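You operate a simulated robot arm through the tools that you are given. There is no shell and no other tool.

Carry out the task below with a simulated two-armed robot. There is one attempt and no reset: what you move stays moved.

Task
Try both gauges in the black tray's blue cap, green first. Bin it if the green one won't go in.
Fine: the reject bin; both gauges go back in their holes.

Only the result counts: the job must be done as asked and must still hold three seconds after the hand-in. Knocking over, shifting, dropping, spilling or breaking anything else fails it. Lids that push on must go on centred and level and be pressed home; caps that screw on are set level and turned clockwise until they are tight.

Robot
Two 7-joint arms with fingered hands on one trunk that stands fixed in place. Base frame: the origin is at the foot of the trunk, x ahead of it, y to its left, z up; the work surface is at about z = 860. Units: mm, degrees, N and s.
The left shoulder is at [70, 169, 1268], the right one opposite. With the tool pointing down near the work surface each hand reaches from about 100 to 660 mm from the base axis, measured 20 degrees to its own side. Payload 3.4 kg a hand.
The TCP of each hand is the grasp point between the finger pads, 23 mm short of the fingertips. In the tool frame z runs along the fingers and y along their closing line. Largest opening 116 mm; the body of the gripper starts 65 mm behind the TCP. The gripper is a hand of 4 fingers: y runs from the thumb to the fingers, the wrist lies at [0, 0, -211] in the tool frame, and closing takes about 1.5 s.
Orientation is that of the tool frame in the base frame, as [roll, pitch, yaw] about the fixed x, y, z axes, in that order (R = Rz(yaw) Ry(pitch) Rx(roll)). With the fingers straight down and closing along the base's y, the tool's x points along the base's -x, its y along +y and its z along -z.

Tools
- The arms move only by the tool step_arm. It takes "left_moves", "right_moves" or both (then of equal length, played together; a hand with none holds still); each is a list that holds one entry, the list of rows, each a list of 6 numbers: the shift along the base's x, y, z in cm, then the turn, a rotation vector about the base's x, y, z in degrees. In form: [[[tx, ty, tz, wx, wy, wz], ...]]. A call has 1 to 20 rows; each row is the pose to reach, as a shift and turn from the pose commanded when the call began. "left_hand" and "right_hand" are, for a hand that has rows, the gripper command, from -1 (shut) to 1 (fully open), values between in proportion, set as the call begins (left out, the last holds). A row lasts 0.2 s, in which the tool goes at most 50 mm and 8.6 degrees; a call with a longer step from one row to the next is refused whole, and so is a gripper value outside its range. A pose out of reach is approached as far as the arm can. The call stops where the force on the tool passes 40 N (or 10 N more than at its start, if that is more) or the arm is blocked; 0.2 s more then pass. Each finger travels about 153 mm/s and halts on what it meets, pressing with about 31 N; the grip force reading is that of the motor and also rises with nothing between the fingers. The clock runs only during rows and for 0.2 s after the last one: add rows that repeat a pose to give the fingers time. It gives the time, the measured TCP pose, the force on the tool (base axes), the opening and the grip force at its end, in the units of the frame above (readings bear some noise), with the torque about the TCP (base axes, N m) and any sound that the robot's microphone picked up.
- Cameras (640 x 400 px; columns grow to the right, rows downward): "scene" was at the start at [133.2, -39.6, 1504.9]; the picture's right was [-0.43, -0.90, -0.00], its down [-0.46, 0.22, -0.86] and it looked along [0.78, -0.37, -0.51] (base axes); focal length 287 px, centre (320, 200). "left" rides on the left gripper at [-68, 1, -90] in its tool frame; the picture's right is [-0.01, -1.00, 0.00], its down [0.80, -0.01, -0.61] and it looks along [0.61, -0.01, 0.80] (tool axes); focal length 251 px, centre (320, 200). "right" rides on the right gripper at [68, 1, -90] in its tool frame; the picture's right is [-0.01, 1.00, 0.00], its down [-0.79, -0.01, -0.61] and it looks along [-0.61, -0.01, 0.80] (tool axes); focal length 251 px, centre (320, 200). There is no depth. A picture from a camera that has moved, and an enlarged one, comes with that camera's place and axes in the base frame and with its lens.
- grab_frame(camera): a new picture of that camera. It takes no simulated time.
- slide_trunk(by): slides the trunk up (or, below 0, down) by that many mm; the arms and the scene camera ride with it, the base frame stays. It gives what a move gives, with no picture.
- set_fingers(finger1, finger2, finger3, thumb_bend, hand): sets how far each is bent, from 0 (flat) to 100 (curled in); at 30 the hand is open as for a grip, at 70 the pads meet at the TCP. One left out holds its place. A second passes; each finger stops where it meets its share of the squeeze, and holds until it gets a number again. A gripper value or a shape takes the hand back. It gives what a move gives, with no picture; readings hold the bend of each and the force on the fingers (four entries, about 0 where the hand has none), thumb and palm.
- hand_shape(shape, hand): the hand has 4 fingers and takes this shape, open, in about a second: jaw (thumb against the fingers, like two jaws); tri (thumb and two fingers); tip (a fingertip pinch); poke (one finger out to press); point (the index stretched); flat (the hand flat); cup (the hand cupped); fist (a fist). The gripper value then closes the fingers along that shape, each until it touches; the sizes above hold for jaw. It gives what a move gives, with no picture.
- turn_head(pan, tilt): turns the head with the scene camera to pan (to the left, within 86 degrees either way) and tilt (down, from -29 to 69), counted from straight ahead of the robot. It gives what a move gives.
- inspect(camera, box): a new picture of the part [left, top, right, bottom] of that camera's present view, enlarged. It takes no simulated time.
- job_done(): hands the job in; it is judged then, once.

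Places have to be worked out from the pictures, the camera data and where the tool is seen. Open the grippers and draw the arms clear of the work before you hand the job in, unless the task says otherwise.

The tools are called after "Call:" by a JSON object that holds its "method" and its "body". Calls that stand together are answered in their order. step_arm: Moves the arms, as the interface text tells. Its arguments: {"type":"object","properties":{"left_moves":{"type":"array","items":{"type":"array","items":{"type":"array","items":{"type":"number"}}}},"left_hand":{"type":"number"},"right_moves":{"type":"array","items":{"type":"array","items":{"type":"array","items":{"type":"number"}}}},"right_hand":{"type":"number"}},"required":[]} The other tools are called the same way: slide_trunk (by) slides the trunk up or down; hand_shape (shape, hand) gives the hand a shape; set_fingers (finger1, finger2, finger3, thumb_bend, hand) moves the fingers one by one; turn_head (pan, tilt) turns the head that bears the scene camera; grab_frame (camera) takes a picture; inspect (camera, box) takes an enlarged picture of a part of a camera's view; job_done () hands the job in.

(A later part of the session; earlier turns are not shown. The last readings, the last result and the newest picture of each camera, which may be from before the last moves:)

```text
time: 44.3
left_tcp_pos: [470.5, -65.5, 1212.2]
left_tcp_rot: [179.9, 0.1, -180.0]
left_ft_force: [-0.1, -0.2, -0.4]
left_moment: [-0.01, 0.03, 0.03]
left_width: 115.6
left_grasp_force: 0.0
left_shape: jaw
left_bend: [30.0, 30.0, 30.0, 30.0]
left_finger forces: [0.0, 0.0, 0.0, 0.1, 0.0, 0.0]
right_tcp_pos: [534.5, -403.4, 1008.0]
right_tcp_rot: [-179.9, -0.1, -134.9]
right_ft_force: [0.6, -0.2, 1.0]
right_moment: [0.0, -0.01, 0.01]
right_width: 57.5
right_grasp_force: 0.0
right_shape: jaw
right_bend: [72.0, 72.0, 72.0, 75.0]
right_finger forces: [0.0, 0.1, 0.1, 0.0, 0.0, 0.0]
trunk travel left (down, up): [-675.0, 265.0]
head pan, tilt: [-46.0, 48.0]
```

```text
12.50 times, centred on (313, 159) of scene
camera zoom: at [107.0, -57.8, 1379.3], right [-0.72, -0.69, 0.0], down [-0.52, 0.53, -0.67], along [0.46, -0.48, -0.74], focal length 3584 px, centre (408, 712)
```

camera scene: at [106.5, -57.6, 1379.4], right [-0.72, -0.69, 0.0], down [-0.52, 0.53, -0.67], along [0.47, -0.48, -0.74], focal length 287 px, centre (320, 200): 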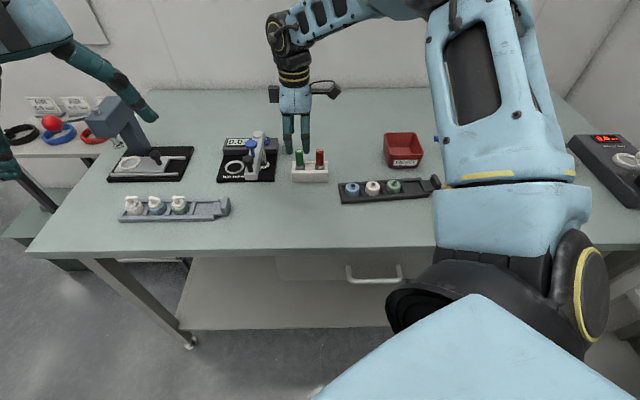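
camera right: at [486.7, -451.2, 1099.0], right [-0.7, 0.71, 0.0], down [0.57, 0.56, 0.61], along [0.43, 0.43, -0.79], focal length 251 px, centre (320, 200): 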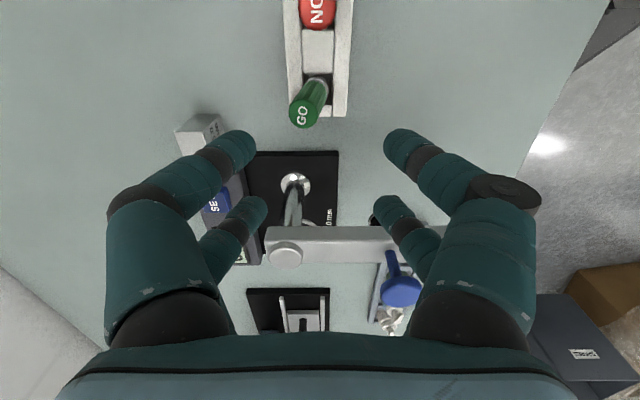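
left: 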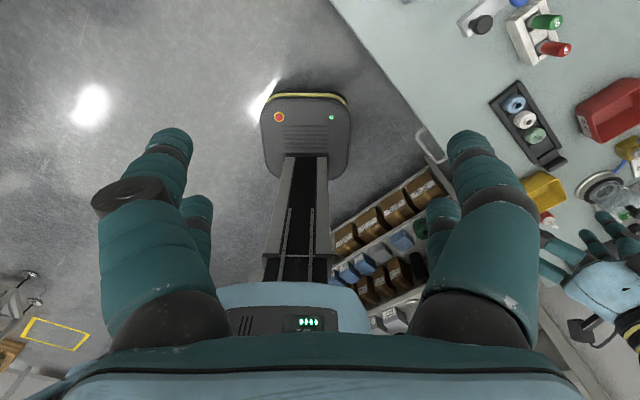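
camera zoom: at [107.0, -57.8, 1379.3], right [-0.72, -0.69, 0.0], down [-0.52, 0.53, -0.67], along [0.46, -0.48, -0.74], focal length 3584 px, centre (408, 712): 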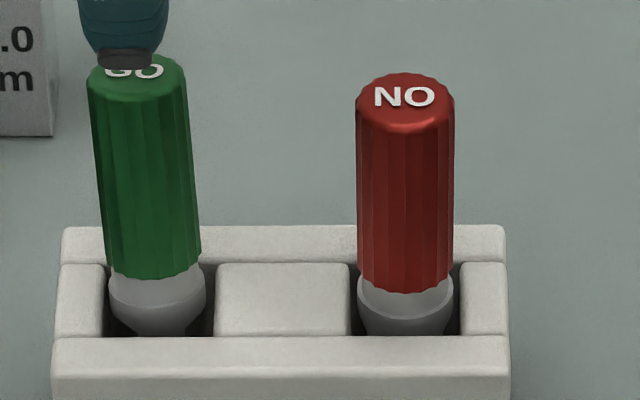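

GO is leaning ~9° toward the thumb side: the fingers released unevenly at full speed and tipped it in its loose pocket. I'll go down over it again and close in small stages to stand it upright.

Call:
{"method": "step_arm", "body": {"right_moves": [[[0, 0, -2.0, 0, 0, 0], [0, 0, -4.0, 0, 0, 0], [0, 0, -5.5, 0, 0, 0], [0, 0, -6.8, 0, 0, 0], [0, 0, -7.8, 0, 0, 0], [0, 0, -7.8, 0, 0, 0]]], "right_hand": 0}}

Call:
{"method": "grab_frame", "body": {"camera": "right"}}

```text
time: 45.7
left_tcp_pos: [468.4, -63.8, 1211.9]
left_tcp_rot: [180.0, 0.0, -180.0]
left_ft_force: [-0.2, 0.2, -0.5]
left_moment: [0.02, -0.03, 0.01]
left_width: 115.9
left_grasp_force: 0.0
left_shape: jaw
left_bend: [30.0, 30.0, 30.0, 30.0]
left_finger forces: [0.0, 0.0, 0.1, 0.1, 0.0, 0.0]
right_tcp_pos: [535.9, -403.5, 929.1]
right_tcp_rot: [-180.0, 0.0, -135.0]
right_ft_force: [-0.3, 0.5, 0.6]
right_moment: [-0.01, -0.01, 0.0]
right_width: 57.6
right_grasp_force: 0.0
right_shape: jaw
right_bend: [72.0, 72.0, 72.0, 75.0]
right_finger forces: [0.0, 0.0, 0.0, 0.0, 0.0, 0.0]
trunk travel left (down, up): [-675.0, 265.0]
head pan, tilt: [-46.0, 48.0]
```

```text
taken
camera right: at [486.9, -451.8, 1020.9], right [-0.7, 0.71, 0.0], down [0.57, 0.56, 0.61], along [0.43, 0.43, -0.79], focal length 251 px, centre (320, 200)
```

right: 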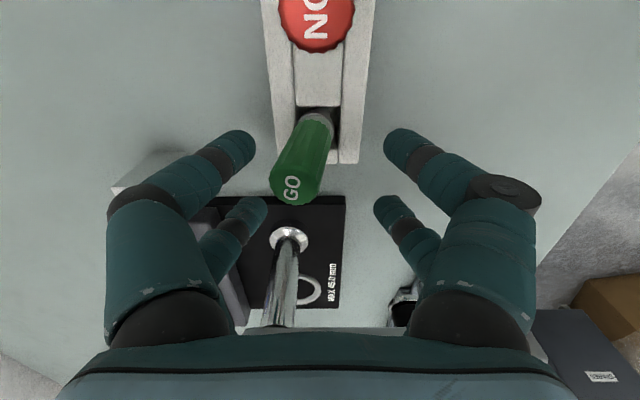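

The leaning handle is between the near fingers with room on both sides. I'll close in stages toward the handle's width.

Call:
{"method": "step_arm", "body": {"right_moves": [[[0, 0, 0, 0, 0, 0], [0, 0, 0, 0, 0, 0]]], "right_hand": -0.4}}

Call:
{"method": "step_arm", "body": {"right_moves": [[[0, 0, 0, 0, 0, 0], [0, 0, 0, 0, 0, 0]]], "right_hand": -0.55}}

Call:
{"method": "grab_frame", "body": {"camera": "right"}}

```text
time: 46.3
left_tcp_pos: [468.7, -65.5, 1212.6]
left_tcp_rot: [-180.0, 0.0, -179.9]
left_ft_force: [-0.3, 0.0, 0.1]
left_moment: [0.02, -0.01, -0.02]
left_width: 116.1
left_grasp_force: 0.1
left_shape: jaw
left_bend: [30.0, 30.0, 30.0, 30.0]
left_finger forces: [0.0, 0.1, 0.0, 0.0, 0.1, 0.0]
right_tcp_pos: [536.2, -404.3, 930.0]
right_tcp_rot: [-180.0, 0.0, -134.9]
right_ft_force: [0.1, -0.4, -0.2]
right_moment: [0.01, -0.03, 0.01]
right_width: 35.3
right_grasp_force: 0.0
right_shape: jaw
right_bend: [73.0, 73.0, 73.0, 77.0]
right_finger forces: [0.0, 0.0, 0.1, 0.0, 0.1, 0.1]
trunk travel left (down, up): [-675.0, 265.0]
head pan, tilt: [-46.0, 48.0]
```

```text
time: 46.9
left_tcp_pos: [469.8, -64.3, 1212.5]
left_tcp_rot: [179.9, 0.0, 180.0]
left_ft_force: [-0.7, -0.1, -0.3]
left_moment: [-0.02, -0.02, 0.03]
left_width: 115.9
left_grasp_force: 0.1
left_shape: jaw
left_bend: [30.0, 30.0, 30.0, 30.0]
left_finger forces: [0.0, 0.1, 0.0, 0.0, 0.0, 0.1]
right_tcp_pos: [536.4, -403.8, 930.1]
right_tcp_rot: [179.9, -0.1, -134.9]
right_ft_force: [-0.1, -0.2, -0.2]
right_moment: [0.01, 0.0, -0.01]
right_width: 26.2
right_grasp_force: 0.0
right_shape: jaw
right_bend: [73.0, 73.0, 73.0, 77.0]
right_finger forces: [0.0, 0.0, 0.0, 0.1, 0.2, 0.1]
trunk travel left (down, up): [-675.0, 265.0]
head pan, tilt: [-46.0, 48.0]
```

```text
taken
camera right: at [487.0, -451.9, 1020.8], right [-0.7, 0.71, 0.0], down [0.57, 0.56, 0.61], along [0.43, 0.43, -0.8], focal length 251 px, centre (320, 200)
```

right: 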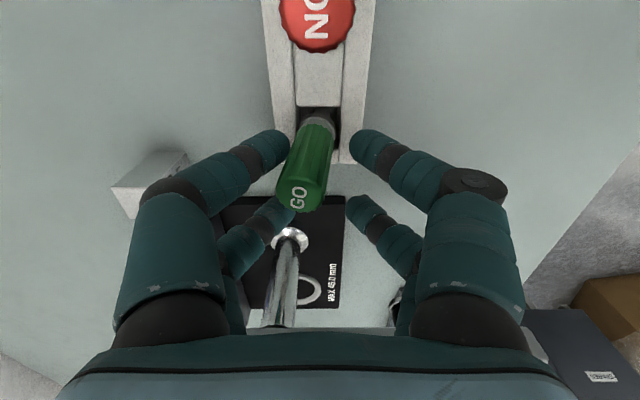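

The thumb is easing the handle upright. I'll continue in small steps.

Call:
{"method": "step_arm", "body": {"right_moves": [[[0, 0, 0, 0, 0, 0], [0, 0, 0, 0, 0, 0]]], "right_hand": -0.6}}

Call:
{"method": "step_arm", "body": {"right_moves": [[[0, 0, 0, 0, 0, 0], [0, 0, 0, 0, 0, 0]]], "right_hand": -0.65}}

Call:
{"method": "inspect", "body": {"camera": "right", "box": [260, 80, 380, 230]}}

Call:
{"method": "inspect", "body": {"camera": "scene", "box": [298, 143, 328, 175]}}

```text
time: 47.5
left_tcp_pos: [468.8, -62.9, 1213.8]
left_tcp_rot: [-180.0, 0.0, 180.0]
left_ft_force: [-0.2, 1.1, 0.2]
left_moment: [-0.02, 0.01, -0.02]
left_width: 115.8
left_grasp_force: 0.1
left_shape: jaw
left_bend: [30.0, 30.0, 30.0, 30.0]
left_finger forces: [0.0, 0.0, 0.0, 0.1, 0.0, 0.0]
right_tcp_pos: [536.4, -403.2, 930.7]
right_tcp_rot: [-180.0, 0.0, -134.9]
right_ft_force: [0.1, 0.1, 0.2]
right_moment: [0.0, -0.02, 0.04]
right_width: 23.6
right_grasp_force: 0.1
right_shape: jaw
right_bend: [73.0, 73.0, 73.0, 76.0]
right_finger forces: [0.1, 0.0, 0.0, 0.0, 0.0, 0.0]
trunk travel left (down, up): [-675.0, 265.0]
head pan, tilt: [-46.0, 48.0]
```

```text
time: 48.1
left_tcp_pos: [469.9, -64.3, 1212.2]
left_tcp_rot: [180.0, -0.1, -179.9]
left_ft_force: [-0.9, -0.8, 0.1]
left_moment: [-0.01, 0.02, 0.0]
left_width: 115.9
left_grasp_force: 0.1
left_shape: jaw
left_bend: [30.0, 30.0, 30.0, 30.0]
left_finger forces: [0.0, 0.1, 0.0, 0.0, 0.0, 0.0]
right_tcp_pos: [535.3, -404.5, 930.0]
right_tcp_rot: [180.0, 0.1, -134.9]
right_ft_force: [0.7, 0.0, 0.1]
right_moment: [0.02, 0.01, 0.02]
right_width: 20.7
right_grasp_force: 0.0
right_shape: jaw
right_bend: [73.0, 73.0, 73.0, 76.0]
right_finger forces: [0.1, 0.0, 0.0, 0.0, 0.0, 0.0]
trunk travel left (down, up): [-675.0, 265.0]
head pan, tilt: [-46.0, 48.0]
```

```text
2.67 times, centred on (320, 155) of right
camera zoom: at [487.0, -452.0, 1020.8], right [-0.7, 0.71, 0.0], down [0.57, 0.56, 0.61], along [0.43, 0.43, -0.8], focal length 670 px, centre (320, 320)
```

zoom: 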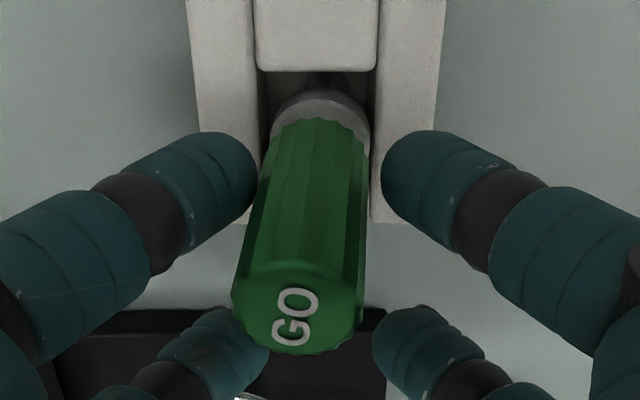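

```text
12.50 times, centred on (313, 159) of scene
camera zoom: at [106.6, -57.7, 1379.4], right [-0.72, -0.69, 0.0], down [-0.52, 0.53, -0.67], along [0.46, -0.48, -0.74], focal length 3584 px, centre (408, 712)
```

zoom: 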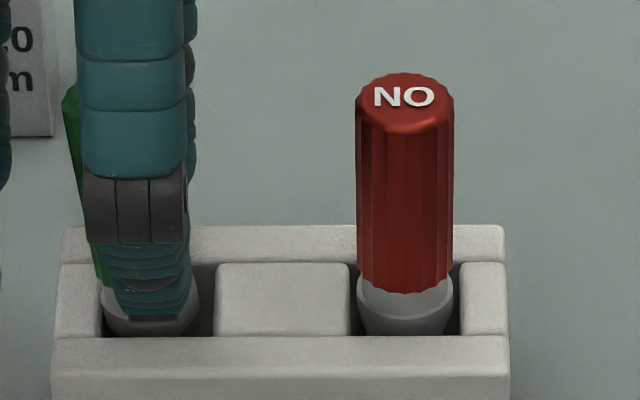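

Nearly upright, though a slight lean along the stand remains. I'll close fully to grip and then measure the lean.

Call:
{"method": "step_arm", "body": {"right_moves": [[[0, 0, 0, 0, 0, 0], [0, 0, 0, 0, 0, 0]]], "right_hand": -0.7}}

Call:
{"method": "step_arm", "body": {"right_moves": [[[0, 0, 0, 0, 0, 0], [0, 0, 0, 0, 0, 0], [0, 0, 0, 0, 0, 0]]], "right_hand": -1}}

Call:
{"method": "inspect", "body": {"camera": "right", "box": [260, 80, 380, 230]}}

Call:
{"method": "inspect", "body": {"camera": "scene", "box": [298, 143, 328, 175]}}

```text
time: 48.7
left_tcp_pos: [468.3, -64.4, 1212.9]
left_tcp_rot: [-180.0, -0.1, 180.0]
left_ft_force: [-0.6, -0.1, -0.2]
left_moment: [-0.03, -0.01, 0.0]
left_width: 115.8
left_grasp_force: 0.1
left_shape: jaw
left_bend: [30.0, 30.0, 30.0, 30.0]
left_finger forces: [0.0, 0.0, 0.0, 0.1, 0.0, 0.0]
right_tcp_pos: [535.9, -402.7, 930.4]
right_tcp_rot: [-180.0, 0.0, -134.9]
right_ft_force: [-0.8, 0.3, 0.2]
right_moment: [0.01, 0.01, -0.01]
right_width: 17.7
right_grasp_force: 0.0
right_shape: jaw
right_bend: [72.0, 72.0, 72.0, 75.0]
right_finger forces: [0.0, 0.1, 0.0, 0.0, 0.1, 0.0]
trunk travel left (down, up): [-675.0, 265.0]
head pan, tilt: [-46.0, 48.0]
```

```text
time: 49.5
left_tcp_pos: [469.6, -64.4, 1212.9]
left_tcp_rot: [180.0, 0.0, -180.0]
left_ft_force: [-0.3, -0.4, -0.8]
left_moment: [0.04, 0.0, 0.0]
left_width: 116.0
left_grasp_force: 0.0
left_shape: jaw
left_bend: [30.0, 30.0, 30.0, 30.0]
left_finger forces: [0.0, 0.1, 0.1, 0.2, 0.1, 0.0]
right_tcp_pos: [535.6, -403.3, 929.5]
right_tcp_rot: [180.0, 0.2, -135.0]
right_ft_force: [-1.5, 0.1, 0.5]
right_moment: [0.0, 0.01, 0.0]
right_width: 3.6
right_grasp_force: 31.0
right_shape: jaw
right_bend: [72.0, 62.0, 62.0, 74.0]
right_finger forces: [23.3, 0.0, 0.0, 0.1, 24.2, 0.0]
trunk travel left (down, up): [-675.0, 265.0]
head pan, tilt: [-46.0, 48.0]
```

```text
2.67 times, centred on (320, 155) of right
camera zoom: at [486.9, -452.1, 1020.8], right [-0.7, 0.71, 0.0], down [0.57, 0.56, 0.61], along [0.43, 0.43, -0.8], focal length 670 px, centre (320, 320)
```

zoom: 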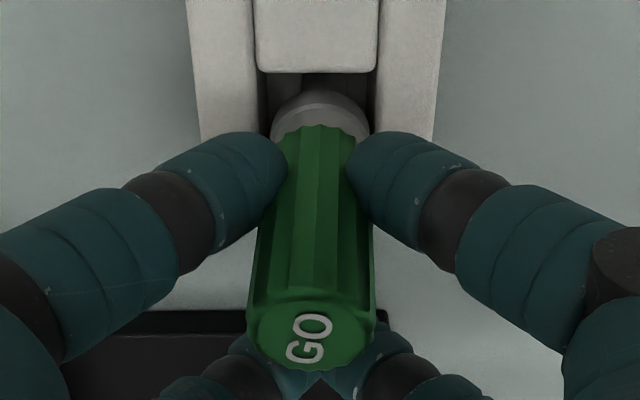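

```text
12.50 times, centred on (313, 159) of scene
camera zoom: at [106.6, -57.9, 1379.4], right [-0.72, -0.69, 0.0], down [-0.52, 0.53, -0.67], along [0.46, -0.48, -0.74], focal length 3584 px, centre (408, 712)
```

zoom: 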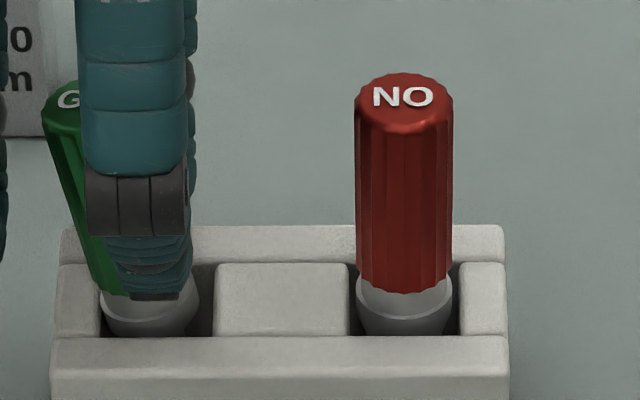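

Closing squeezed the handle off-centre and tipped it along the stand (~15°), so this grip is not centred. I'll open a little, gently, and look at where the handle settles.

Call:
{"method": "step_arm", "body": {"right_moves": [[[0, 0, 0, 0, 0, 0], [0, 0, 0, 0, 0, 0], [0, 0, 0, 0, 0, 0]]], "right_hand": -0.6}}

Call:
{"method": "inspect", "body": {"camera": "right", "box": [260, 80, 380, 230]}}

Call:
{"method": "inspect", "body": {"camera": "scene", "box": [298, 143, 328, 175]}}

```text
time: 50.3
left_tcp_pos: [469.4, -64.3, 1213.1]
left_tcp_rot: [-179.9, 0.0, 179.9]
left_ft_force: [0.4, -0.2, 0.7]
left_moment: [0.01, 0.0, 0.03]
left_width: 115.9
left_grasp_force: 0.0
left_shape: jaw
left_bend: [30.0, 30.0, 30.0, 30.0]
left_finger forces: [0.0, 0.0, 0.0, 0.0, 0.0, 0.1]
right_tcp_pos: [535.5, -403.3, 930.7]
right_tcp_rot: [-180.0, 0.0, -134.9]
right_ft_force: [0.4, -0.3, -0.1]
right_moment: [0.03, -0.02, -0.01]
right_width: 23.0
right_grasp_force: 0.0
right_shape: jaw
right_bend: [73.0, 73.0, 73.0, 76.0]
right_finger forces: [0.0, 0.1, 0.0, 0.0, 0.0, 0.1]
trunk travel left (down, up): [-675.0, 265.0]
head pan, tilt: [-46.0, 48.0]
```

```text
2.67 times, centred on (320, 155) of right
camera zoom: at [487.1, -451.9, 1020.9], right [-0.7, 0.71, 0.0], down [0.57, 0.56, 0.61], along [0.43, 0.43, -0.79], focal length 670 px, centre (320, 320)
```

zoom: 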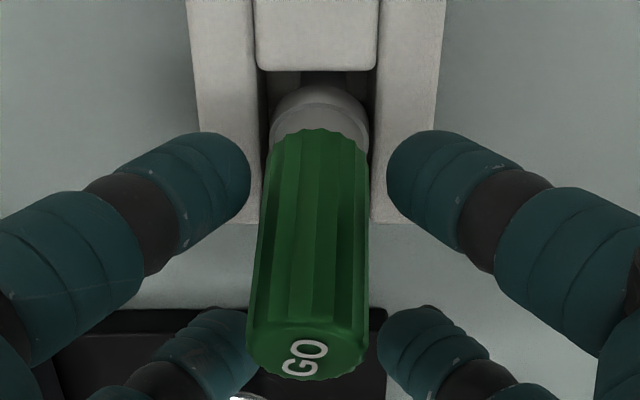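

```text
12.50 times, centred on (313, 159) of scene
camera zoom: at [106.6, -57.7, 1379.4], right [-0.72, -0.69, 0.0], down [-0.52, 0.53, -0.67], along [0.46, -0.48, -0.74], focal length 3584 px, centre (408, 712)
```

zoom: 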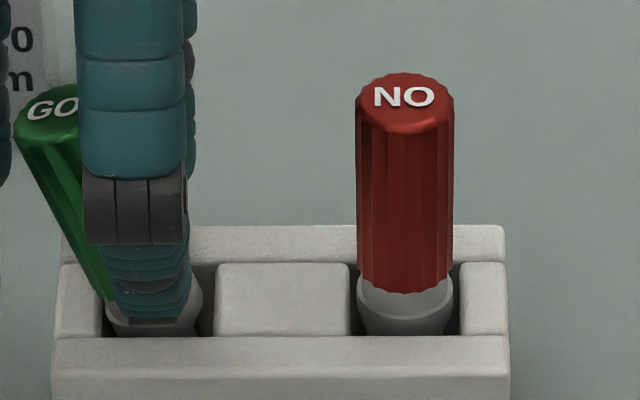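

GO now leans ~18° along the stand, away from NO. Plan: open all fingers, close only the far pair (fingers 2 and 3) behind it, and push it upright toward NO's side, since the near pair can't reach well out there.

Call:
{"method": "set_fingers", "body": {"hand": "right", "finger1": 40, "finger2": 40, "finger3": 40, "thumb_bend": 40}}

Call:
{"method": "grab_frame", "body": {"camera": "right"}}

Call:
{"method": "inspect", "body": {"camera": "scene", "box": [288, 130, 328, 175]}}

```text
time: 51.3
left_tcp_pos: [468.7, -63.9, 1212.0]
left_tcp_rot: [180.0, -0.1, 180.0]
left_ft_force: [0.3, 0.0, -0.3]
left_moment: [-0.02, 0.06, -0.01]
left_width: 116.0
left_grasp_force: 0.1
left_shape: jaw
left_bend: [30.0, 30.0, 30.0, 30.0]
left_finger forces: [0.1, 0.0, 0.0, 0.0, 0.1, 0.1]
right_tcp_pos: [536.0, -403.0, 930.1]
right_tcp_rot: [179.9, 0.0, -134.8]
right_ft_force: [0.6, -0.2, 0.1]
right_moment: [0.02, -0.03, -0.02]
right_width: 87.2
right_grasp_force: 0.0
right_shape: fingers
right_bend: [40.0, 40.0, 40.0, 40.0]
right_finger forces: [0.0, 0.1, 0.1, 0.0, 0.1, 0.0]
trunk travel left (down, up): [-675.0, 265.0]
head pan, tilt: [-46.0, 48.0]
```

```text
taken
camera right: at [487.0, -451.9, 1020.8], right [-0.7, 0.71, 0.0], down [0.57, 0.56, 0.61], along [0.43, 0.43, -0.8], focal length 251 px, centre (320, 200)
```

right: 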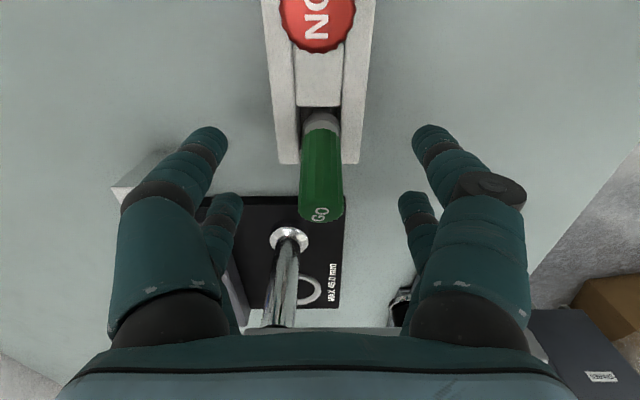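

```text
8.89 times, centred on (308, 152) of scene
camera zoom: at [106.7, -57.7, 1379.4], right [-0.72, -0.69, 0.0], down [-0.52, 0.53, -0.67], along [0.46, -0.48, -0.74], focal length 2549 px, centre (427, 622)
```

zoom: 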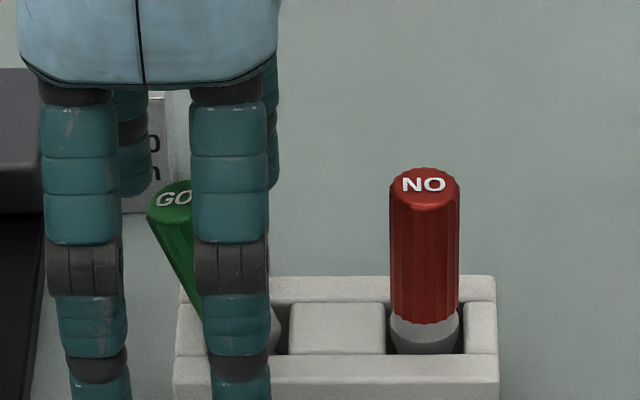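

The handle still leans inside the finger ring and nothing else moved. I'll shift the hand 5 mm outward, then close only the far pair behind the handle.

Call:
{"method": "step_arm", "body": {"right_moves": [[[0.2, 0.2, 0.3, 0, 0, 0], [0.35, 0.35, 0.3, 0, 0, 0], [0.35, 0.35, 0.3, 0, 0, 0]]]}}

Call:
{"method": "set_fingers", "body": {"hand": "right", "finger2": 68, "finger3": 68}}

Call:
{"method": "grab_frame", "body": {"camera": "right"}}

Call:
{"method": "inspect", "body": {"camera": "scene", "box": [288, 130, 328, 175]}}

```text
time: 52.1
left_tcp_pos: [468.9, -64.1, 1213.7]
left_tcp_rot: [180.0, 0.0, 180.0]
left_ft_force: [-0.7, 0.2, -0.2]
left_moment: [0.01, 0.0, 0.0]
left_width: 115.7
left_grasp_force: 0.0
left_shape: jaw
left_bend: [30.0, 30.0, 30.0, 30.0]
left_finger forces: [0.1, 0.0, 0.0, 0.1, 0.1, 0.1]
right_tcp_pos: [540.4, -400.8, 934.1]
right_tcp_rot: [-180.0, 0.1, -134.9]
right_ft_force: [0.2, 0.8, 0.3]
right_moment: [0.01, 0.02, 0.03]
right_width: 87.5
right_grasp_force: 0.1
right_shape: fingers
right_bend: [40.0, 40.0, 40.0, 40.0]
right_finger forces: [0.0, 0.1, 0.1, 0.0, 0.1, 0.1]
trunk travel left (down, up): [-675.0, 265.0]
head pan, tilt: [-46.0, 48.0]
```

```text
time: 53.1
left_tcp_pos: [468.9, -64.6, 1212.3]
left_tcp_rot: [-180.0, 0.0, 180.0]
left_ft_force: [1.0, 0.4, -0.3]
left_moment: [0.0, -0.01, -0.03]
left_width: 115.9
left_grasp_force: 0.1
left_shape: jaw
left_bend: [30.0, 30.0, 30.0, 30.0]
left_finger forces: [0.0, 0.0, 0.0, 0.1, 0.1, 0.0]
right_tcp_pos: [539.6, -400.4, 934.8]
right_tcp_rot: [-180.0, 0.0, -134.9]
right_ft_force: [-0.5, -0.1, -0.4]
right_moment: [-0.02, 0.0, -0.02]
right_width: 87.4
right_grasp_force: 0.1
right_shape: fingers
right_bend: [40.0, 68.0, 68.0, 40.0]
right_finger forces: [0.0, 0.0, 0.0, 0.1, 0.1, 0.1]
trunk travel left (down, up): [-675.0, 265.0]
head pan, tilt: [-46.0, 48.0]
```

```text
taken
camera right: at [490.7, -449.2, 1024.2], right [-0.7, 0.71, 0.0], down [0.57, 0.56, 0.61], along [0.43, 0.43, -0.79], focal length 251 px, centre (320, 200)
```

right: 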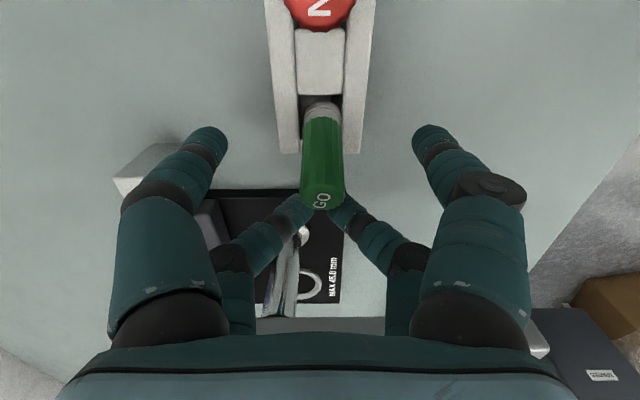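

```text
8.89 times, centred on (308, 152) of scene
camera zoom: at [106.7, -57.7, 1379.4], right [-0.72, -0.69, 0.0], down [-0.52, 0.53, -0.67], along [0.46, -0.48, -0.74], focal length 2549 px, centre (427, 622)
```

zoom: 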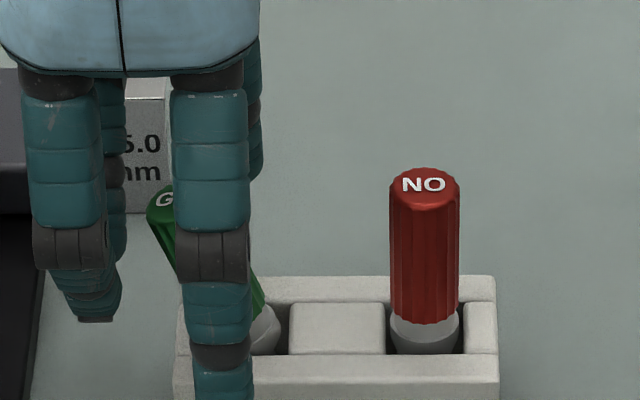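

Far pair is closed behind the leaning handle, clear of it. I'll push slowly 20 mm toward NO's side and check.

Call:
{"method": "step_arm", "body": {"right_moves": [[[-0.2, -0.2, 0, 0, 0, 0], [-0.4, -0.4, 0, 0, 0, 0], [-0.6, -0.6, 0, 0, 0, 0], [-0.8, -0.8, 0, 0, 0, 0], [-1.0, -1.0, 0, 0, 0, 0], [-1.2, -1.2, 0, 0, 0, 0], [-1.4, -1.4, 0, 0, 0, 0]]]}}

Call:
{"method": "grab_frame", "body": {"camera": "right"}}

Call:
{"method": "inspect", "body": {"camera": "scene", "box": [288, 130, 328, 175]}}

```text
time: 54.7
left_tcp_pos: [469.1, -65.0, 1213.7]
left_tcp_rot: [-180.0, -0.1, -180.0]
left_ft_force: [-0.1, 0.3, 0.5]
left_moment: [-0.01, 0.02, 0.01]
left_width: 115.9
left_grasp_force: 0.1
left_shape: jaw
left_bend: [30.0, 30.0, 30.0, 30.0]
left_finger forces: [0.0, 0.0, 0.0, 0.1, 0.0, 0.0]
right_tcp_pos: [524.9, -414.1, 933.4]
right_tcp_rot: [-180.0, -0.1, -134.9]
right_ft_force: [-0.4, 1.1, -0.1]
right_moment: [0.01, 0.01, 0.01]
right_width: 87.6
right_grasp_force: 0.9
right_shape: fingers
right_bend: [40.0, 68.0, 68.0, 40.0]
right_finger forces: [0.0, 0.2, 0.1, 0.0, 0.0, 0.0]
trunk travel left (down, up): [-675.0, 265.0]
head pan, tilt: [-46.0, 48.0]
```

```text
taken
camera right: at [476.3, -462.4, 1023.9], right [-0.7, 0.71, 0.0], down [0.57, 0.56, 0.61], along [0.43, 0.43, -0.8], focal length 251 px, centre (320, 200)
```

right: 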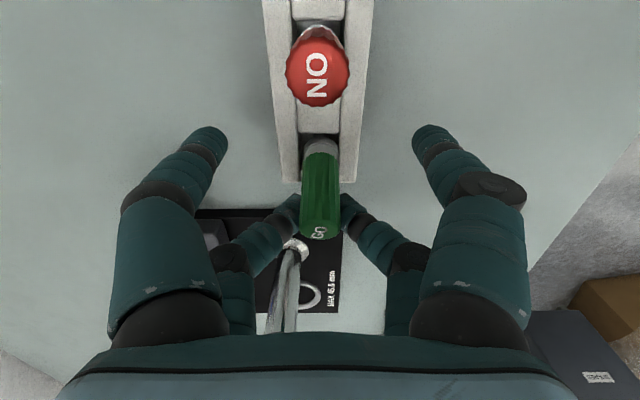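

```text
8.89 times, centred on (308, 152) of scene
camera zoom: at [106.6, -57.6, 1379.4], right [-0.72, -0.69, 0.0], down [-0.52, 0.53, -0.67], along [0.46, -0.48, -0.74], focal length 2549 px, centre (427, 622)
```

zoom: 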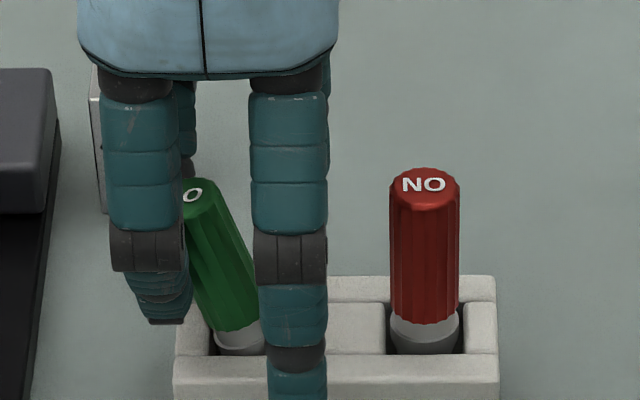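

The push works: lean is down to ~12°. I'll push 6 mm further.

Call:
{"method": "step_arm", "body": {"right_moves": [[[-0.1, -0.1, 0, 0, 0, 0], [-0.2, -0.2, 0, 0, 0, 0], [-0.3, -0.3, 0, 0, 0, 0], [-0.42, -0.42, 0, 0, 0, 0], [-0.42, -0.42, 0, 0, 0, 0]]]}}

Call:
{"method": "inspect", "body": {"camera": "right", "box": [260, 100, 380, 260]}}

Call:
{"method": "inspect", "body": {"camera": "scene", "box": [288, 130, 328, 175]}}

```text
time: 55.9
left_tcp_pos: [469.2, -63.0, 1212.8]
left_tcp_rot: [-180.0, -0.1, -180.0]
left_ft_force: [-0.6, 0.3, 0.0]
left_moment: [0.0, 0.01, -0.01]
left_width: 115.8
left_grasp_force: 0.1
left_shape: jaw
left_bend: [30.0, 30.0, 30.0, 30.0]
left_finger forces: [0.0, 0.0, 0.0, 0.0, 0.0, 0.0]
right_tcp_pos: [522.2, -419.2, 934.1]
right_tcp_rot: [179.9, 0.1, -134.8]
right_ft_force: [-0.3, 0.7, -0.1]
right_moment: [-0.03, -0.02, 0.03]
right_width: 87.6
right_grasp_force: 0.1
right_shape: fingers
right_bend: [40.0, 68.0, 68.0, 40.0]
right_finger forces: [0.0, 0.3, 0.3, 0.0, 0.1, 0.0]
trunk travel left (down, up): [-675.0, 265.0]
head pan, tilt: [-46.0, 48.0]
```

```text
2.50 times, centred on (320, 180) of right
camera zoom: at [473.0, -465.9, 1024.1], right [-0.7, 0.71, 0.0], down [0.57, 0.56, 0.61], along [0.43, 0.43, -0.79], focal length 629 px, centre (320, 250)
```

zoom: 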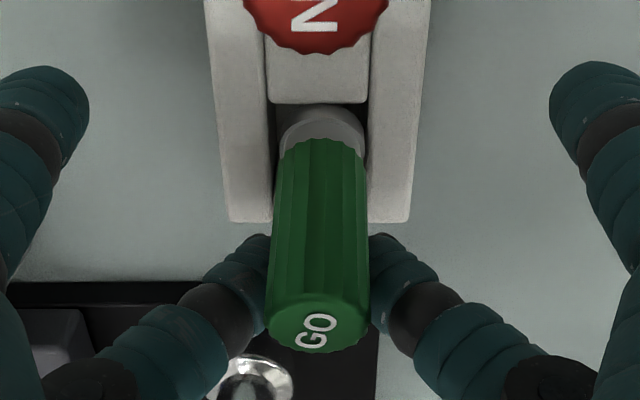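

```text
8.89 times, centred on (308, 152) of scene
camera zoom: at [106.8, -57.5, 1379.4], right [-0.72, -0.69, 0.0], down [-0.52, 0.53, -0.67], along [0.46, -0.48, -0.74], focal length 2549 px, centre (427, 622)
```

zoom: 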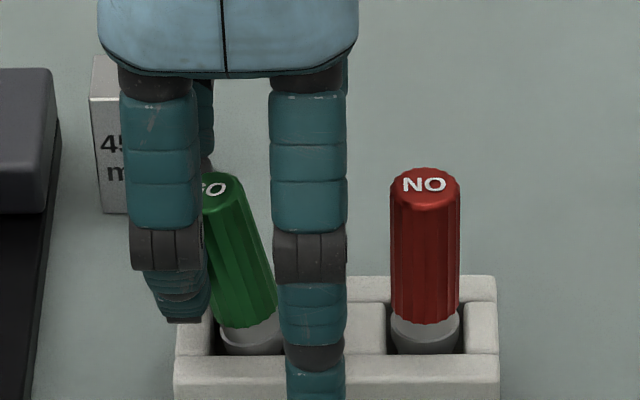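

Lean is now ~7°. I'll push another 3 mm.

Call:
{"method": "step_arm", "body": {"right_moves": [[[-0.07, -0.07, 0, 0, 0, 0], [-0.14, -0.14, 0, 0, 0, 0], [-0.21, -0.21, 0, 0, 0, 0], [-0.21, -0.21, 0, 0, 0, 0]]]}}

Call:
{"method": "inspect", "body": {"camera": "right", "box": [260, 100, 380, 260]}}

Call:
{"method": "inspect", "body": {"camera": "scene", "box": [288, 130, 328, 175]}}

```text
time: 56.9
left_tcp_pos: [468.7, -64.0, 1213.1]
left_tcp_rot: [-180.0, 0.0, 180.0]
left_ft_force: [1.1, -0.5, 0.5]
left_moment: [0.01, 0.0, -0.01]
left_width: 116.1
left_grasp_force: 0.0
left_shape: jaw
left_bend: [30.0, 30.0, 30.0, 30.0]
left_finger forces: [0.0, 0.0, 0.1, 0.1, 0.0, 0.1]
right_tcp_pos: [519.0, -419.4, 932.8]
right_tcp_rot: [179.9, 0.0, -134.8]
right_ft_force: [0.2, 1.1, 0.9]
right_moment: [0.01, -0.01, 0.05]
right_width: 87.5
right_grasp_force: 0.0
right_shape: fingers
right_bend: [40.0, 68.0, 68.0, 40.0]
right_finger forces: [0.1, 0.2, 0.2, 0.0, 0.0, 0.0]
trunk travel left (down, up): [-675.0, 265.0]
head pan, tilt: [-46.0, 48.0]
```

```text
2.50 times, centred on (320, 180) of right
camera zoom: at [470.1, -467.7, 1024.0], right [-0.7, 0.71, 0.0], down [0.57, 0.56, 0.61], along [0.43, 0.43, -0.8], focal length 629 px, centre (320, 250)
```

zoom: 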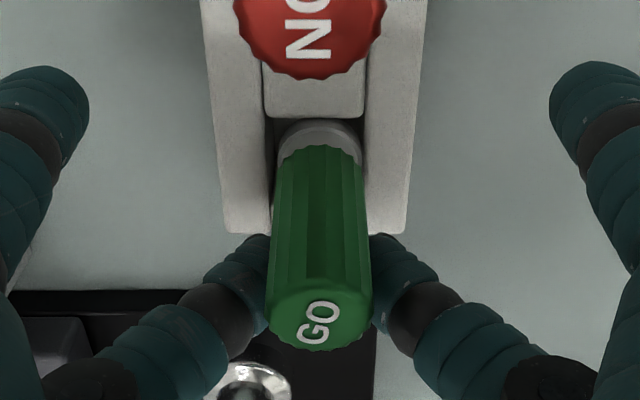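

```text
8.89 times, centred on (308, 152) of scene
camera zoom: at [106.7, -57.6, 1379.4], right [-0.72, -0.69, 0.0], down [-0.52, 0.53, -0.67], along [0.46, -0.48, -0.74], focal length 2549 px, centre (427, 622)
```

zoom: 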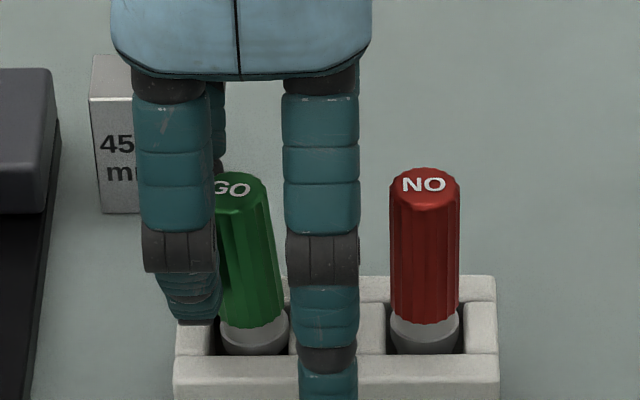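

Lean is about 4° now. I'll push 1.6 mm further.

Call:
{"method": "step_arm", "body": {"right_moves": [[[-0.06, -0.06, 0, 0, 0, 0], [-0.115, -0.115, 0, 0, 0, 0], [-0.115, -0.115, 0, 0, 0, 0]]]}}

Call:
{"method": "inspect", "body": {"camera": "right", "box": [260, 100, 380, 260]}}

Call:
{"method": "inspect", "body": {"camera": "scene", "box": [298, 143, 328, 175]}}

```text
time: 57.7
left_tcp_pos: [468.9, -63.5, 1212.5]
left_tcp_rot: [-180.0, 0.1, 180.0]
left_ft_force: [0.7, -0.1, -0.4]
left_moment: [0.0, -0.01, 0.0]
left_width: 116.0
left_grasp_force: 0.0
left_shape: jaw
left_bend: [30.0, 30.0, 30.0, 30.0]
left_finger forces: [0.0, 0.0, 0.0, 0.0, 0.0, 0.1]
right_tcp_pos: [518.4, -421.4, 932.9]
right_tcp_rot: [180.0, 0.0, -135.0]
right_ft_force: [-0.1, -0.5, -0.1]
right_moment: [0.0, 0.0, 0.02]
right_width: 87.3
right_grasp_force: 0.2
right_shape: fingers
right_bend: [40.0, 68.0, 68.0, 40.0]
right_finger forces: [0.0, 0.1, 0.1, 0.1, 0.0, 0.1]
trunk travel left (down, up): [-675.0, 265.0]
head pan, tilt: [-46.0, 48.0]
```

```text
2.50 times, centred on (320, 180) of right
camera zoom: at [470.0, -469.1, 1024.6], right [-0.7, 0.71, 0.0], down [0.57, 0.56, 0.61], along [0.43, 0.43, -0.8], focal length 629 px, centre (320, 250)
```

zoom: 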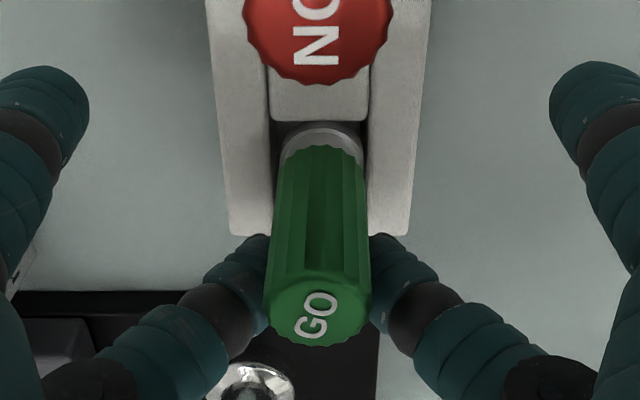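

```text
12.50 times, centred on (313, 159) of scene
camera zoom: at [106.7, -57.7, 1379.4], right [-0.72, -0.69, 0.0], down [-0.52, 0.53, -0.67], along [0.46, -0.48, -0.74], focal length 3584 px, centre (408, 712)
```

zoom: 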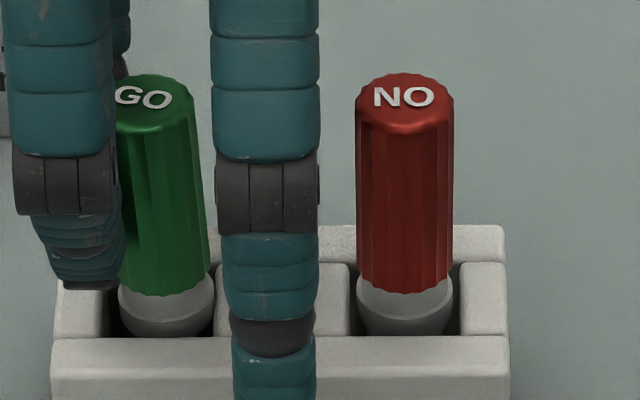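

Across the stand it's now plumb; along it ~2° remains. One more millimetre of push should finish it.

Call:
{"method": "step_arm", "body": {"right_moves": [[[-0.035, -0.035, 0, 0, 0, 0], [-0.07, -0.07, 0, 0, 0, 0], [-0.07, -0.07, 0, 0, 0, 0]]]}}

Call:
{"method": "inspect", "body": {"camera": "scene", "box": [298, 143, 328, 175]}}

Call:
{"method": "inspect", "body": {"camera": "right", "box": [260, 100, 380, 260]}}

```text
time: 58.5
left_tcp_pos: [468.8, -65.1, 1213.4]
left_tcp_rot: [-179.9, -0.1, -180.0]
left_ft_force: [0.5, -0.3, 0.4]
left_moment: [0.0, -0.03, -0.01]
left_width: 115.8
left_grasp_force: 0.2
left_shape: jaw
left_bend: [30.0, 30.0, 30.0, 30.0]
left_finger forces: [0.1, 0.0, 0.0, 0.0, 0.0, 0.0]
right_tcp_pos: [517.0, -420.7, 933.6]
right_tcp_rot: [179.9, -0.1, -134.9]
right_ft_force: [-0.1, -0.2, -0.6]
right_moment: [0.02, -0.04, -0.01]
right_width: 87.4
right_grasp_force: 0.0
right_shape: fingers
right_bend: [40.0, 68.0, 68.0, 40.0]
right_finger forces: [0.0, 0.0, 0.1, 0.0, 0.0, 0.1]
trunk travel left (down, up): [-675.0, 265.0]
head pan, tilt: [-46.0, 48.0]
```

```text
12.50 times, centred on (313, 159) of scene
camera zoom: at [106.7, -57.7, 1379.4], right [-0.72, -0.69, 0.0], down [-0.52, 0.53, -0.67], along [0.46, -0.48, -0.74], focal length 3584 px, centre (408, 712)
```

zoom: 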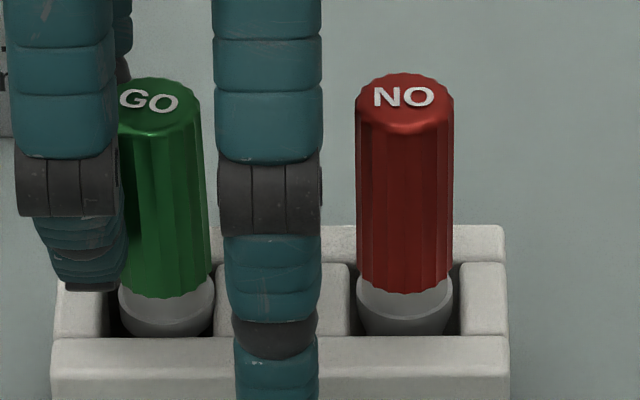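

```text
2.50 times, centred on (320, 180) of right
camera zoom: at [469.1, -468.9, 1024.9], right [-0.7, 0.71, 0.0], down [0.57, 0.56, 0.61], along [0.43, 0.43, -0.8], focal length 629 px, centre (320, 250)
```

zoom: 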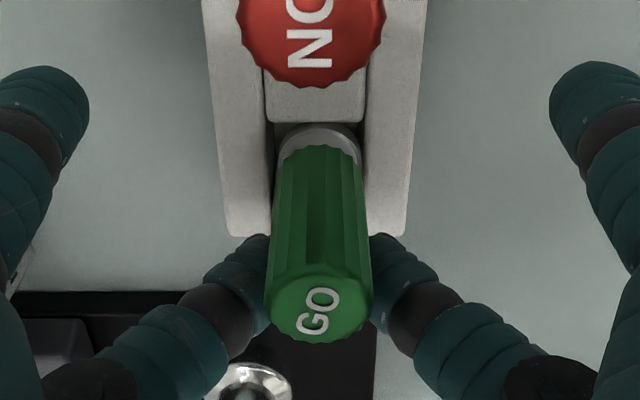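

GO is now within about 0.5° of vertical with no contact force. I'll back the hand away 6 mm and see if GO stands by itself.

Call:
{"method": "step_arm", "body": {"right_moves": [[[0.05, 0.05, 0, 0, 0, 0], [0.1, 0.1, 0, 0, 0, 0], [0.2, 0.2, 0, 0, 0, 0], [0.3, 0.3, 0, 0, 0, 0], [0.42, 0.42, 0, 0, 0, 0], [0.42, 0.42, 0, 0, 0, 0]]]}}

Call:
{"method": "inspect", "body": {"camera": "scene", "box": [298, 143, 328, 175]}}

Call:
{"method": "inspect", "body": {"camera": "right", "box": [260, 100, 380, 260]}}

```text
time: 59.9
left_tcp_pos: [469.1, -63.9, 1213.8]
left_tcp_rot: [180.0, 0.0, 180.0]
left_ft_force: [1.1, -0.3, -0.1]
left_moment: [0.0, -0.01, -0.02]
left_width: 116.1
left_grasp_force: 0.1
left_shape: jaw
left_bend: [30.0, 30.0, 30.0, 30.0]
left_finger forces: [0.1, 0.0, 0.0, 0.0, 0.1, 0.0]
right_tcp_pos: [521.4, -417.7, 933.2]
right_tcp_rot: [179.9, 0.0, -134.9]
right_ft_force: [0.7, 0.6, 0.4]
right_moment: [0.0, -0.01, -0.01]
right_width: 87.5
right_grasp_force: 0.0
right_shape: fingers
right_bend: [40.0, 68.0, 68.0, 40.0]
right_finger forces: [0.0, 0.0, 0.0, 0.0, 0.1, 0.0]
trunk travel left (down, up): [-675.0, 265.0]
head pan, tilt: [-46.0, 48.0]
```

```text
12.50 times, centred on (313, 159) of scene
camera zoom: at [106.6, -57.7, 1379.4], right [-0.72, -0.69, 0.0], down [-0.52, 0.53, -0.67], along [0.46, -0.48, -0.74], focal length 3584 px, centre (408, 712)
```

zoom: 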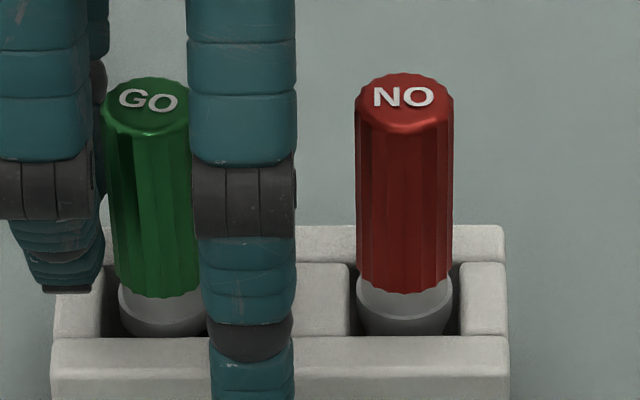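

```text
2.50 times, centred on (320, 180) of right
camera zoom: at [472.8, -466.0, 1023.8], right [-0.7, 0.71, 0.0], down [0.57, 0.56, 0.61], along [0.43, 0.43, -0.8], focal length 629 px, centre (320, 250)
```

zoom: 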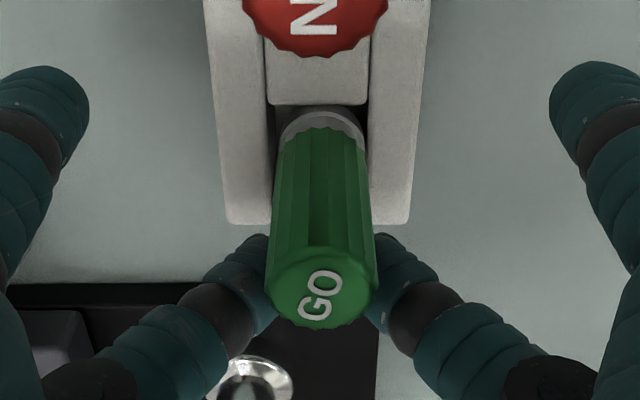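

GO stands upright on its own in its hole. I'll raise the hand straight up clear of it.

Call:
{"method": "step_arm", "body": {"right_moves": [[[0, 0, 1.0, 0, 0, 0], [0, 0, 2.5, 0, 0, 0], [0, 0, 4.5, 0, 0, 0], [0, 0, 6.5, 0, 0, 0], [0, 0, 8.5, 0, 0, 0], [0, 0, 10.0, 0, 0, 0], [0, 0, 10.0, 0, 0, 0]]]}}

Call:
{"method": "hand_shape", "body": {"shape": "jaw", "hand": "right"}}

Call:
{"method": "inspect", "body": {"camera": "scene", "box": [288, 130, 328, 175]}}

Call:
{"method": "inspect", "body": {"camera": "right", "box": [260, 0, 380, 180]}}

```text
time: 61.5
left_tcp_pos: [468.8, -64.3, 1211.8]
left_tcp_rot: [-180.0, 0.0, 180.0]
left_ft_force: [-0.2, 0.0, -0.1]
left_moment: [0.02, -0.01, -0.01]
left_width: 116.1
left_grasp_force: 0.1
left_shape: jaw
left_bend: [30.0, 30.0, 30.0, 30.0]
left_finger forces: [0.1, 0.1, 0.1, 0.0, 0.0, 0.0]
right_tcp_pos: [519.8, -419.0, 1032.7]
right_tcp_rot: [180.0, 0.0, -135.0]
right_ft_force: [-0.5, -0.4, 0.8]
right_moment: [0.03, -0.01, 0.02]
right_width: 87.5
right_grasp_force: 0.1
right_shape: fingers
right_bend: [40.0, 68.0, 68.0, 40.0]
right_finger forces: [0.0, 0.1, 0.0, 0.0, 0.0, 0.0]
trunk travel left (down, up): [-675.0, 265.0]
head pan, tilt: [-46.0, 48.0]
```

```text
time: 62.4
left_tcp_pos: [469.7, -64.6, 1212.8]
left_tcp_rot: [-180.0, 0.1, -180.0]
left_ft_force: [-0.4, -0.2, -0.3]
left_moment: [-0.02, 0.0, 0.04]
left_width: 115.9
left_grasp_force: 0.0
left_shape: jaw
left_bend: [30.0, 30.0, 30.0, 30.0]
left_finger forces: [0.0, 0.0, 0.0, 0.1, 0.0, 0.1]
right_tcp_pos: [521.3, -419.0, 1033.1]
right_tcp_rot: [-179.9, -0.1, -134.9]
right_ft_force: [-0.1, 0.2, -0.4]
right_moment: [-0.01, -0.01, -0.02]
right_width: 116.1
right_grasp_force: 0.0
right_shape: jaw
right_bend: [30.0, 30.0, 30.0, 30.0]
right_finger forces: [0.1, 0.1, 0.0, 0.0, 0.0, 0.0]
trunk travel left (down, up): [-675.0, 265.0]
head pan, tilt: [-46.0, 48.0]
```

```text
8.89 times, centred on (308, 152) of scene
camera zoom: at [106.6, -57.7, 1379.4], right [-0.72, -0.69, 0.0], down [-0.52, 0.53, -0.67], along [0.46, -0.48, -0.74], focal length 2549 px, centre (427, 622)
```

zoom: 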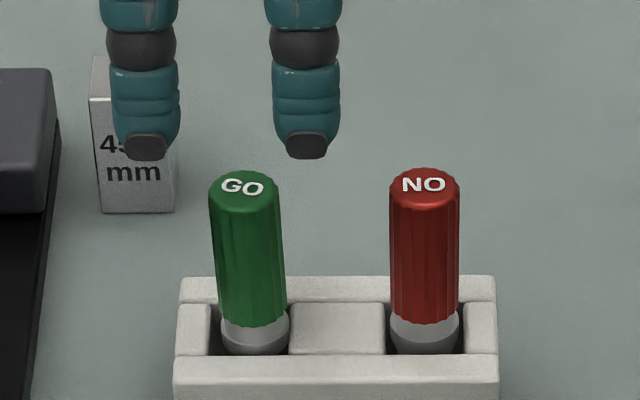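

```text
2.22 times, centred on (320, 90) of right
camera zoom: at [471.2, -466.1, 1123.0], right [-0.7, 0.71, 0.0], down [0.57, 0.56, 0.61], along [0.43, 0.43, -0.8], focal length 559 px, centre (320, 444)
```

zoom: 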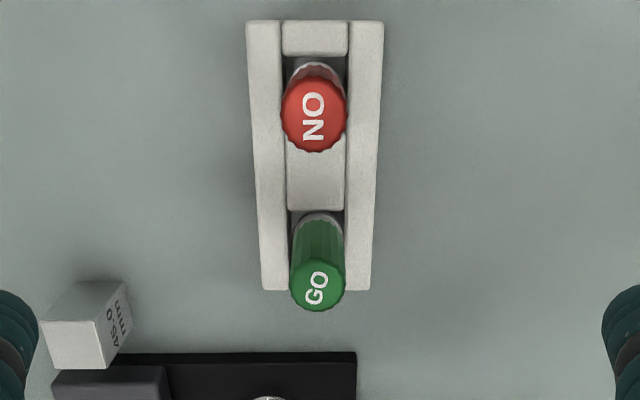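

GO is upright and well seated. Now NO: it's at about (47, -1) mm in the tool frame, and I'll take it with the far pair, so the hand goes ~68 mm toward the robot along the stand.

Call:
{"method": "step_arm", "body": {"right_moves": [[[-1.2, -1.2, 0, 0, 0, 0], [-2.4, -2.45, 0, 0, 0, 0], [-3.6, -3.7, 0, 0, 0, 0], [-4.69, -4.89, 0, 0, 0, 0], [-4.69, -4.89, -2.0, 0, 0, 0], [-4.69, -4.89, -3.5, 0, 0, 0], [-4.69, -4.89, -3.5, 0, 0, 0]]], "right_hand": 0}}

Call:
{"method": "grab_frame", "body": {"camera": "right"}}

Call:
{"method": "inspect", "body": {"camera": "right", "box": [260, 110, 380, 230]}}

Call:
{"method": "inspect", "body": {"camera": "scene", "box": [298, 130, 338, 175]}}

```text
time: 64.0
left_tcp_pos: [468.4, -63.3, 1213.2]
left_tcp_rot: [-180.0, 0.0, -180.0]
left_ft_force: [0.5, 0.6, 0.5]
left_moment: [0.01, 0.0, 0.01]
left_width: 116.0
left_grasp_force: 0.0
left_shape: jaw
left_bend: [30.0, 30.0, 30.0, 30.0]
left_finger forces: [0.0, 0.1, 0.1, 0.0, 0.1, 0.1]
right_tcp_pos: [474.8, -466.8, 996.9]
right_tcp_rot: [180.0, 0.0, -135.0]
right_ft_force: [-0.3, -0.3, 0.6]
right_moment: [0.01, -0.02, 0.0]
right_width: 58.4
right_grasp_force: 0.1
right_shape: jaw
right_bend: [72.0, 72.0, 72.0, 75.0]
right_finger forces: [0.0, 0.0, 0.0, 0.0, 0.1, 0.0]
trunk travel left (down, up): [-675.0, 265.0]
head pan, tilt: [-46.0, 48.0]
```

```text
taken
camera right: at [425.3, -514.9, 1086.7], right [-0.7, 0.71, 0.0], down [0.57, 0.56, 0.61], along [0.43, 0.43, -0.79], focal length 251 px, centre (320, 200)
```

right: 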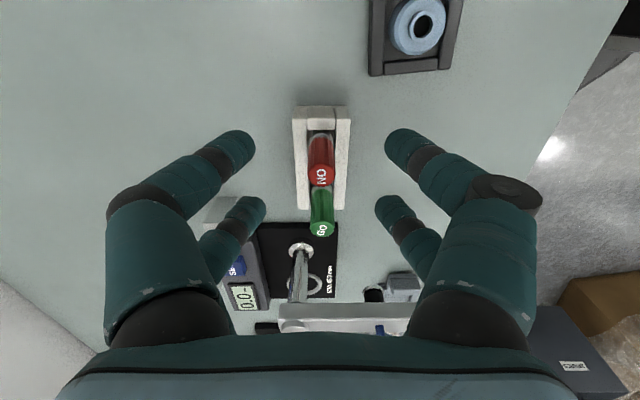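

```text
3.33 times, centred on (320, 170) of right
camera zoom: at [425.3, -514.9, 1086.7], right [-0.7, 0.71, 0.0], down [0.57, 0.56, 0.61], along [0.43, 0.43, -0.79], focal length 838 px, centre (320, 300)
```

zoom: 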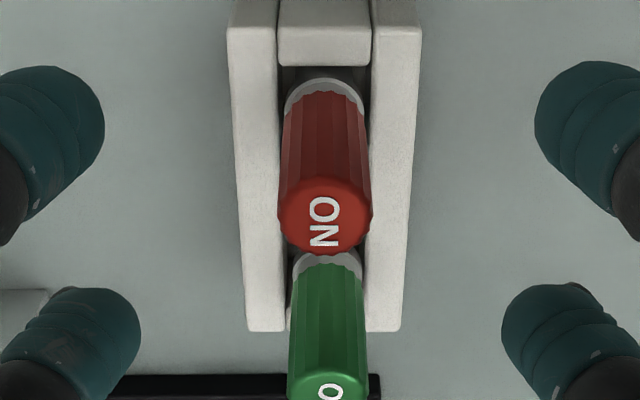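

```text
8.89 times, centred on (318, 152) of scene
camera zoom: at [106.2, -57.6, 1379.4], right [-0.72, -0.69, 0.0], down [-0.52, 0.53, -0.67], along [0.47, -0.48, -0.74], focal length 2549 px, centre (338, 622)
```

zoom: 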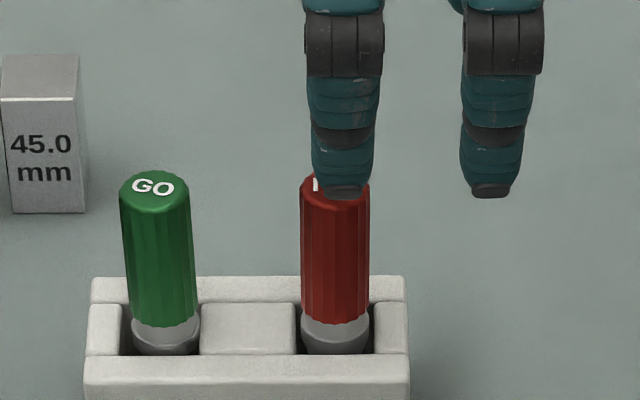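

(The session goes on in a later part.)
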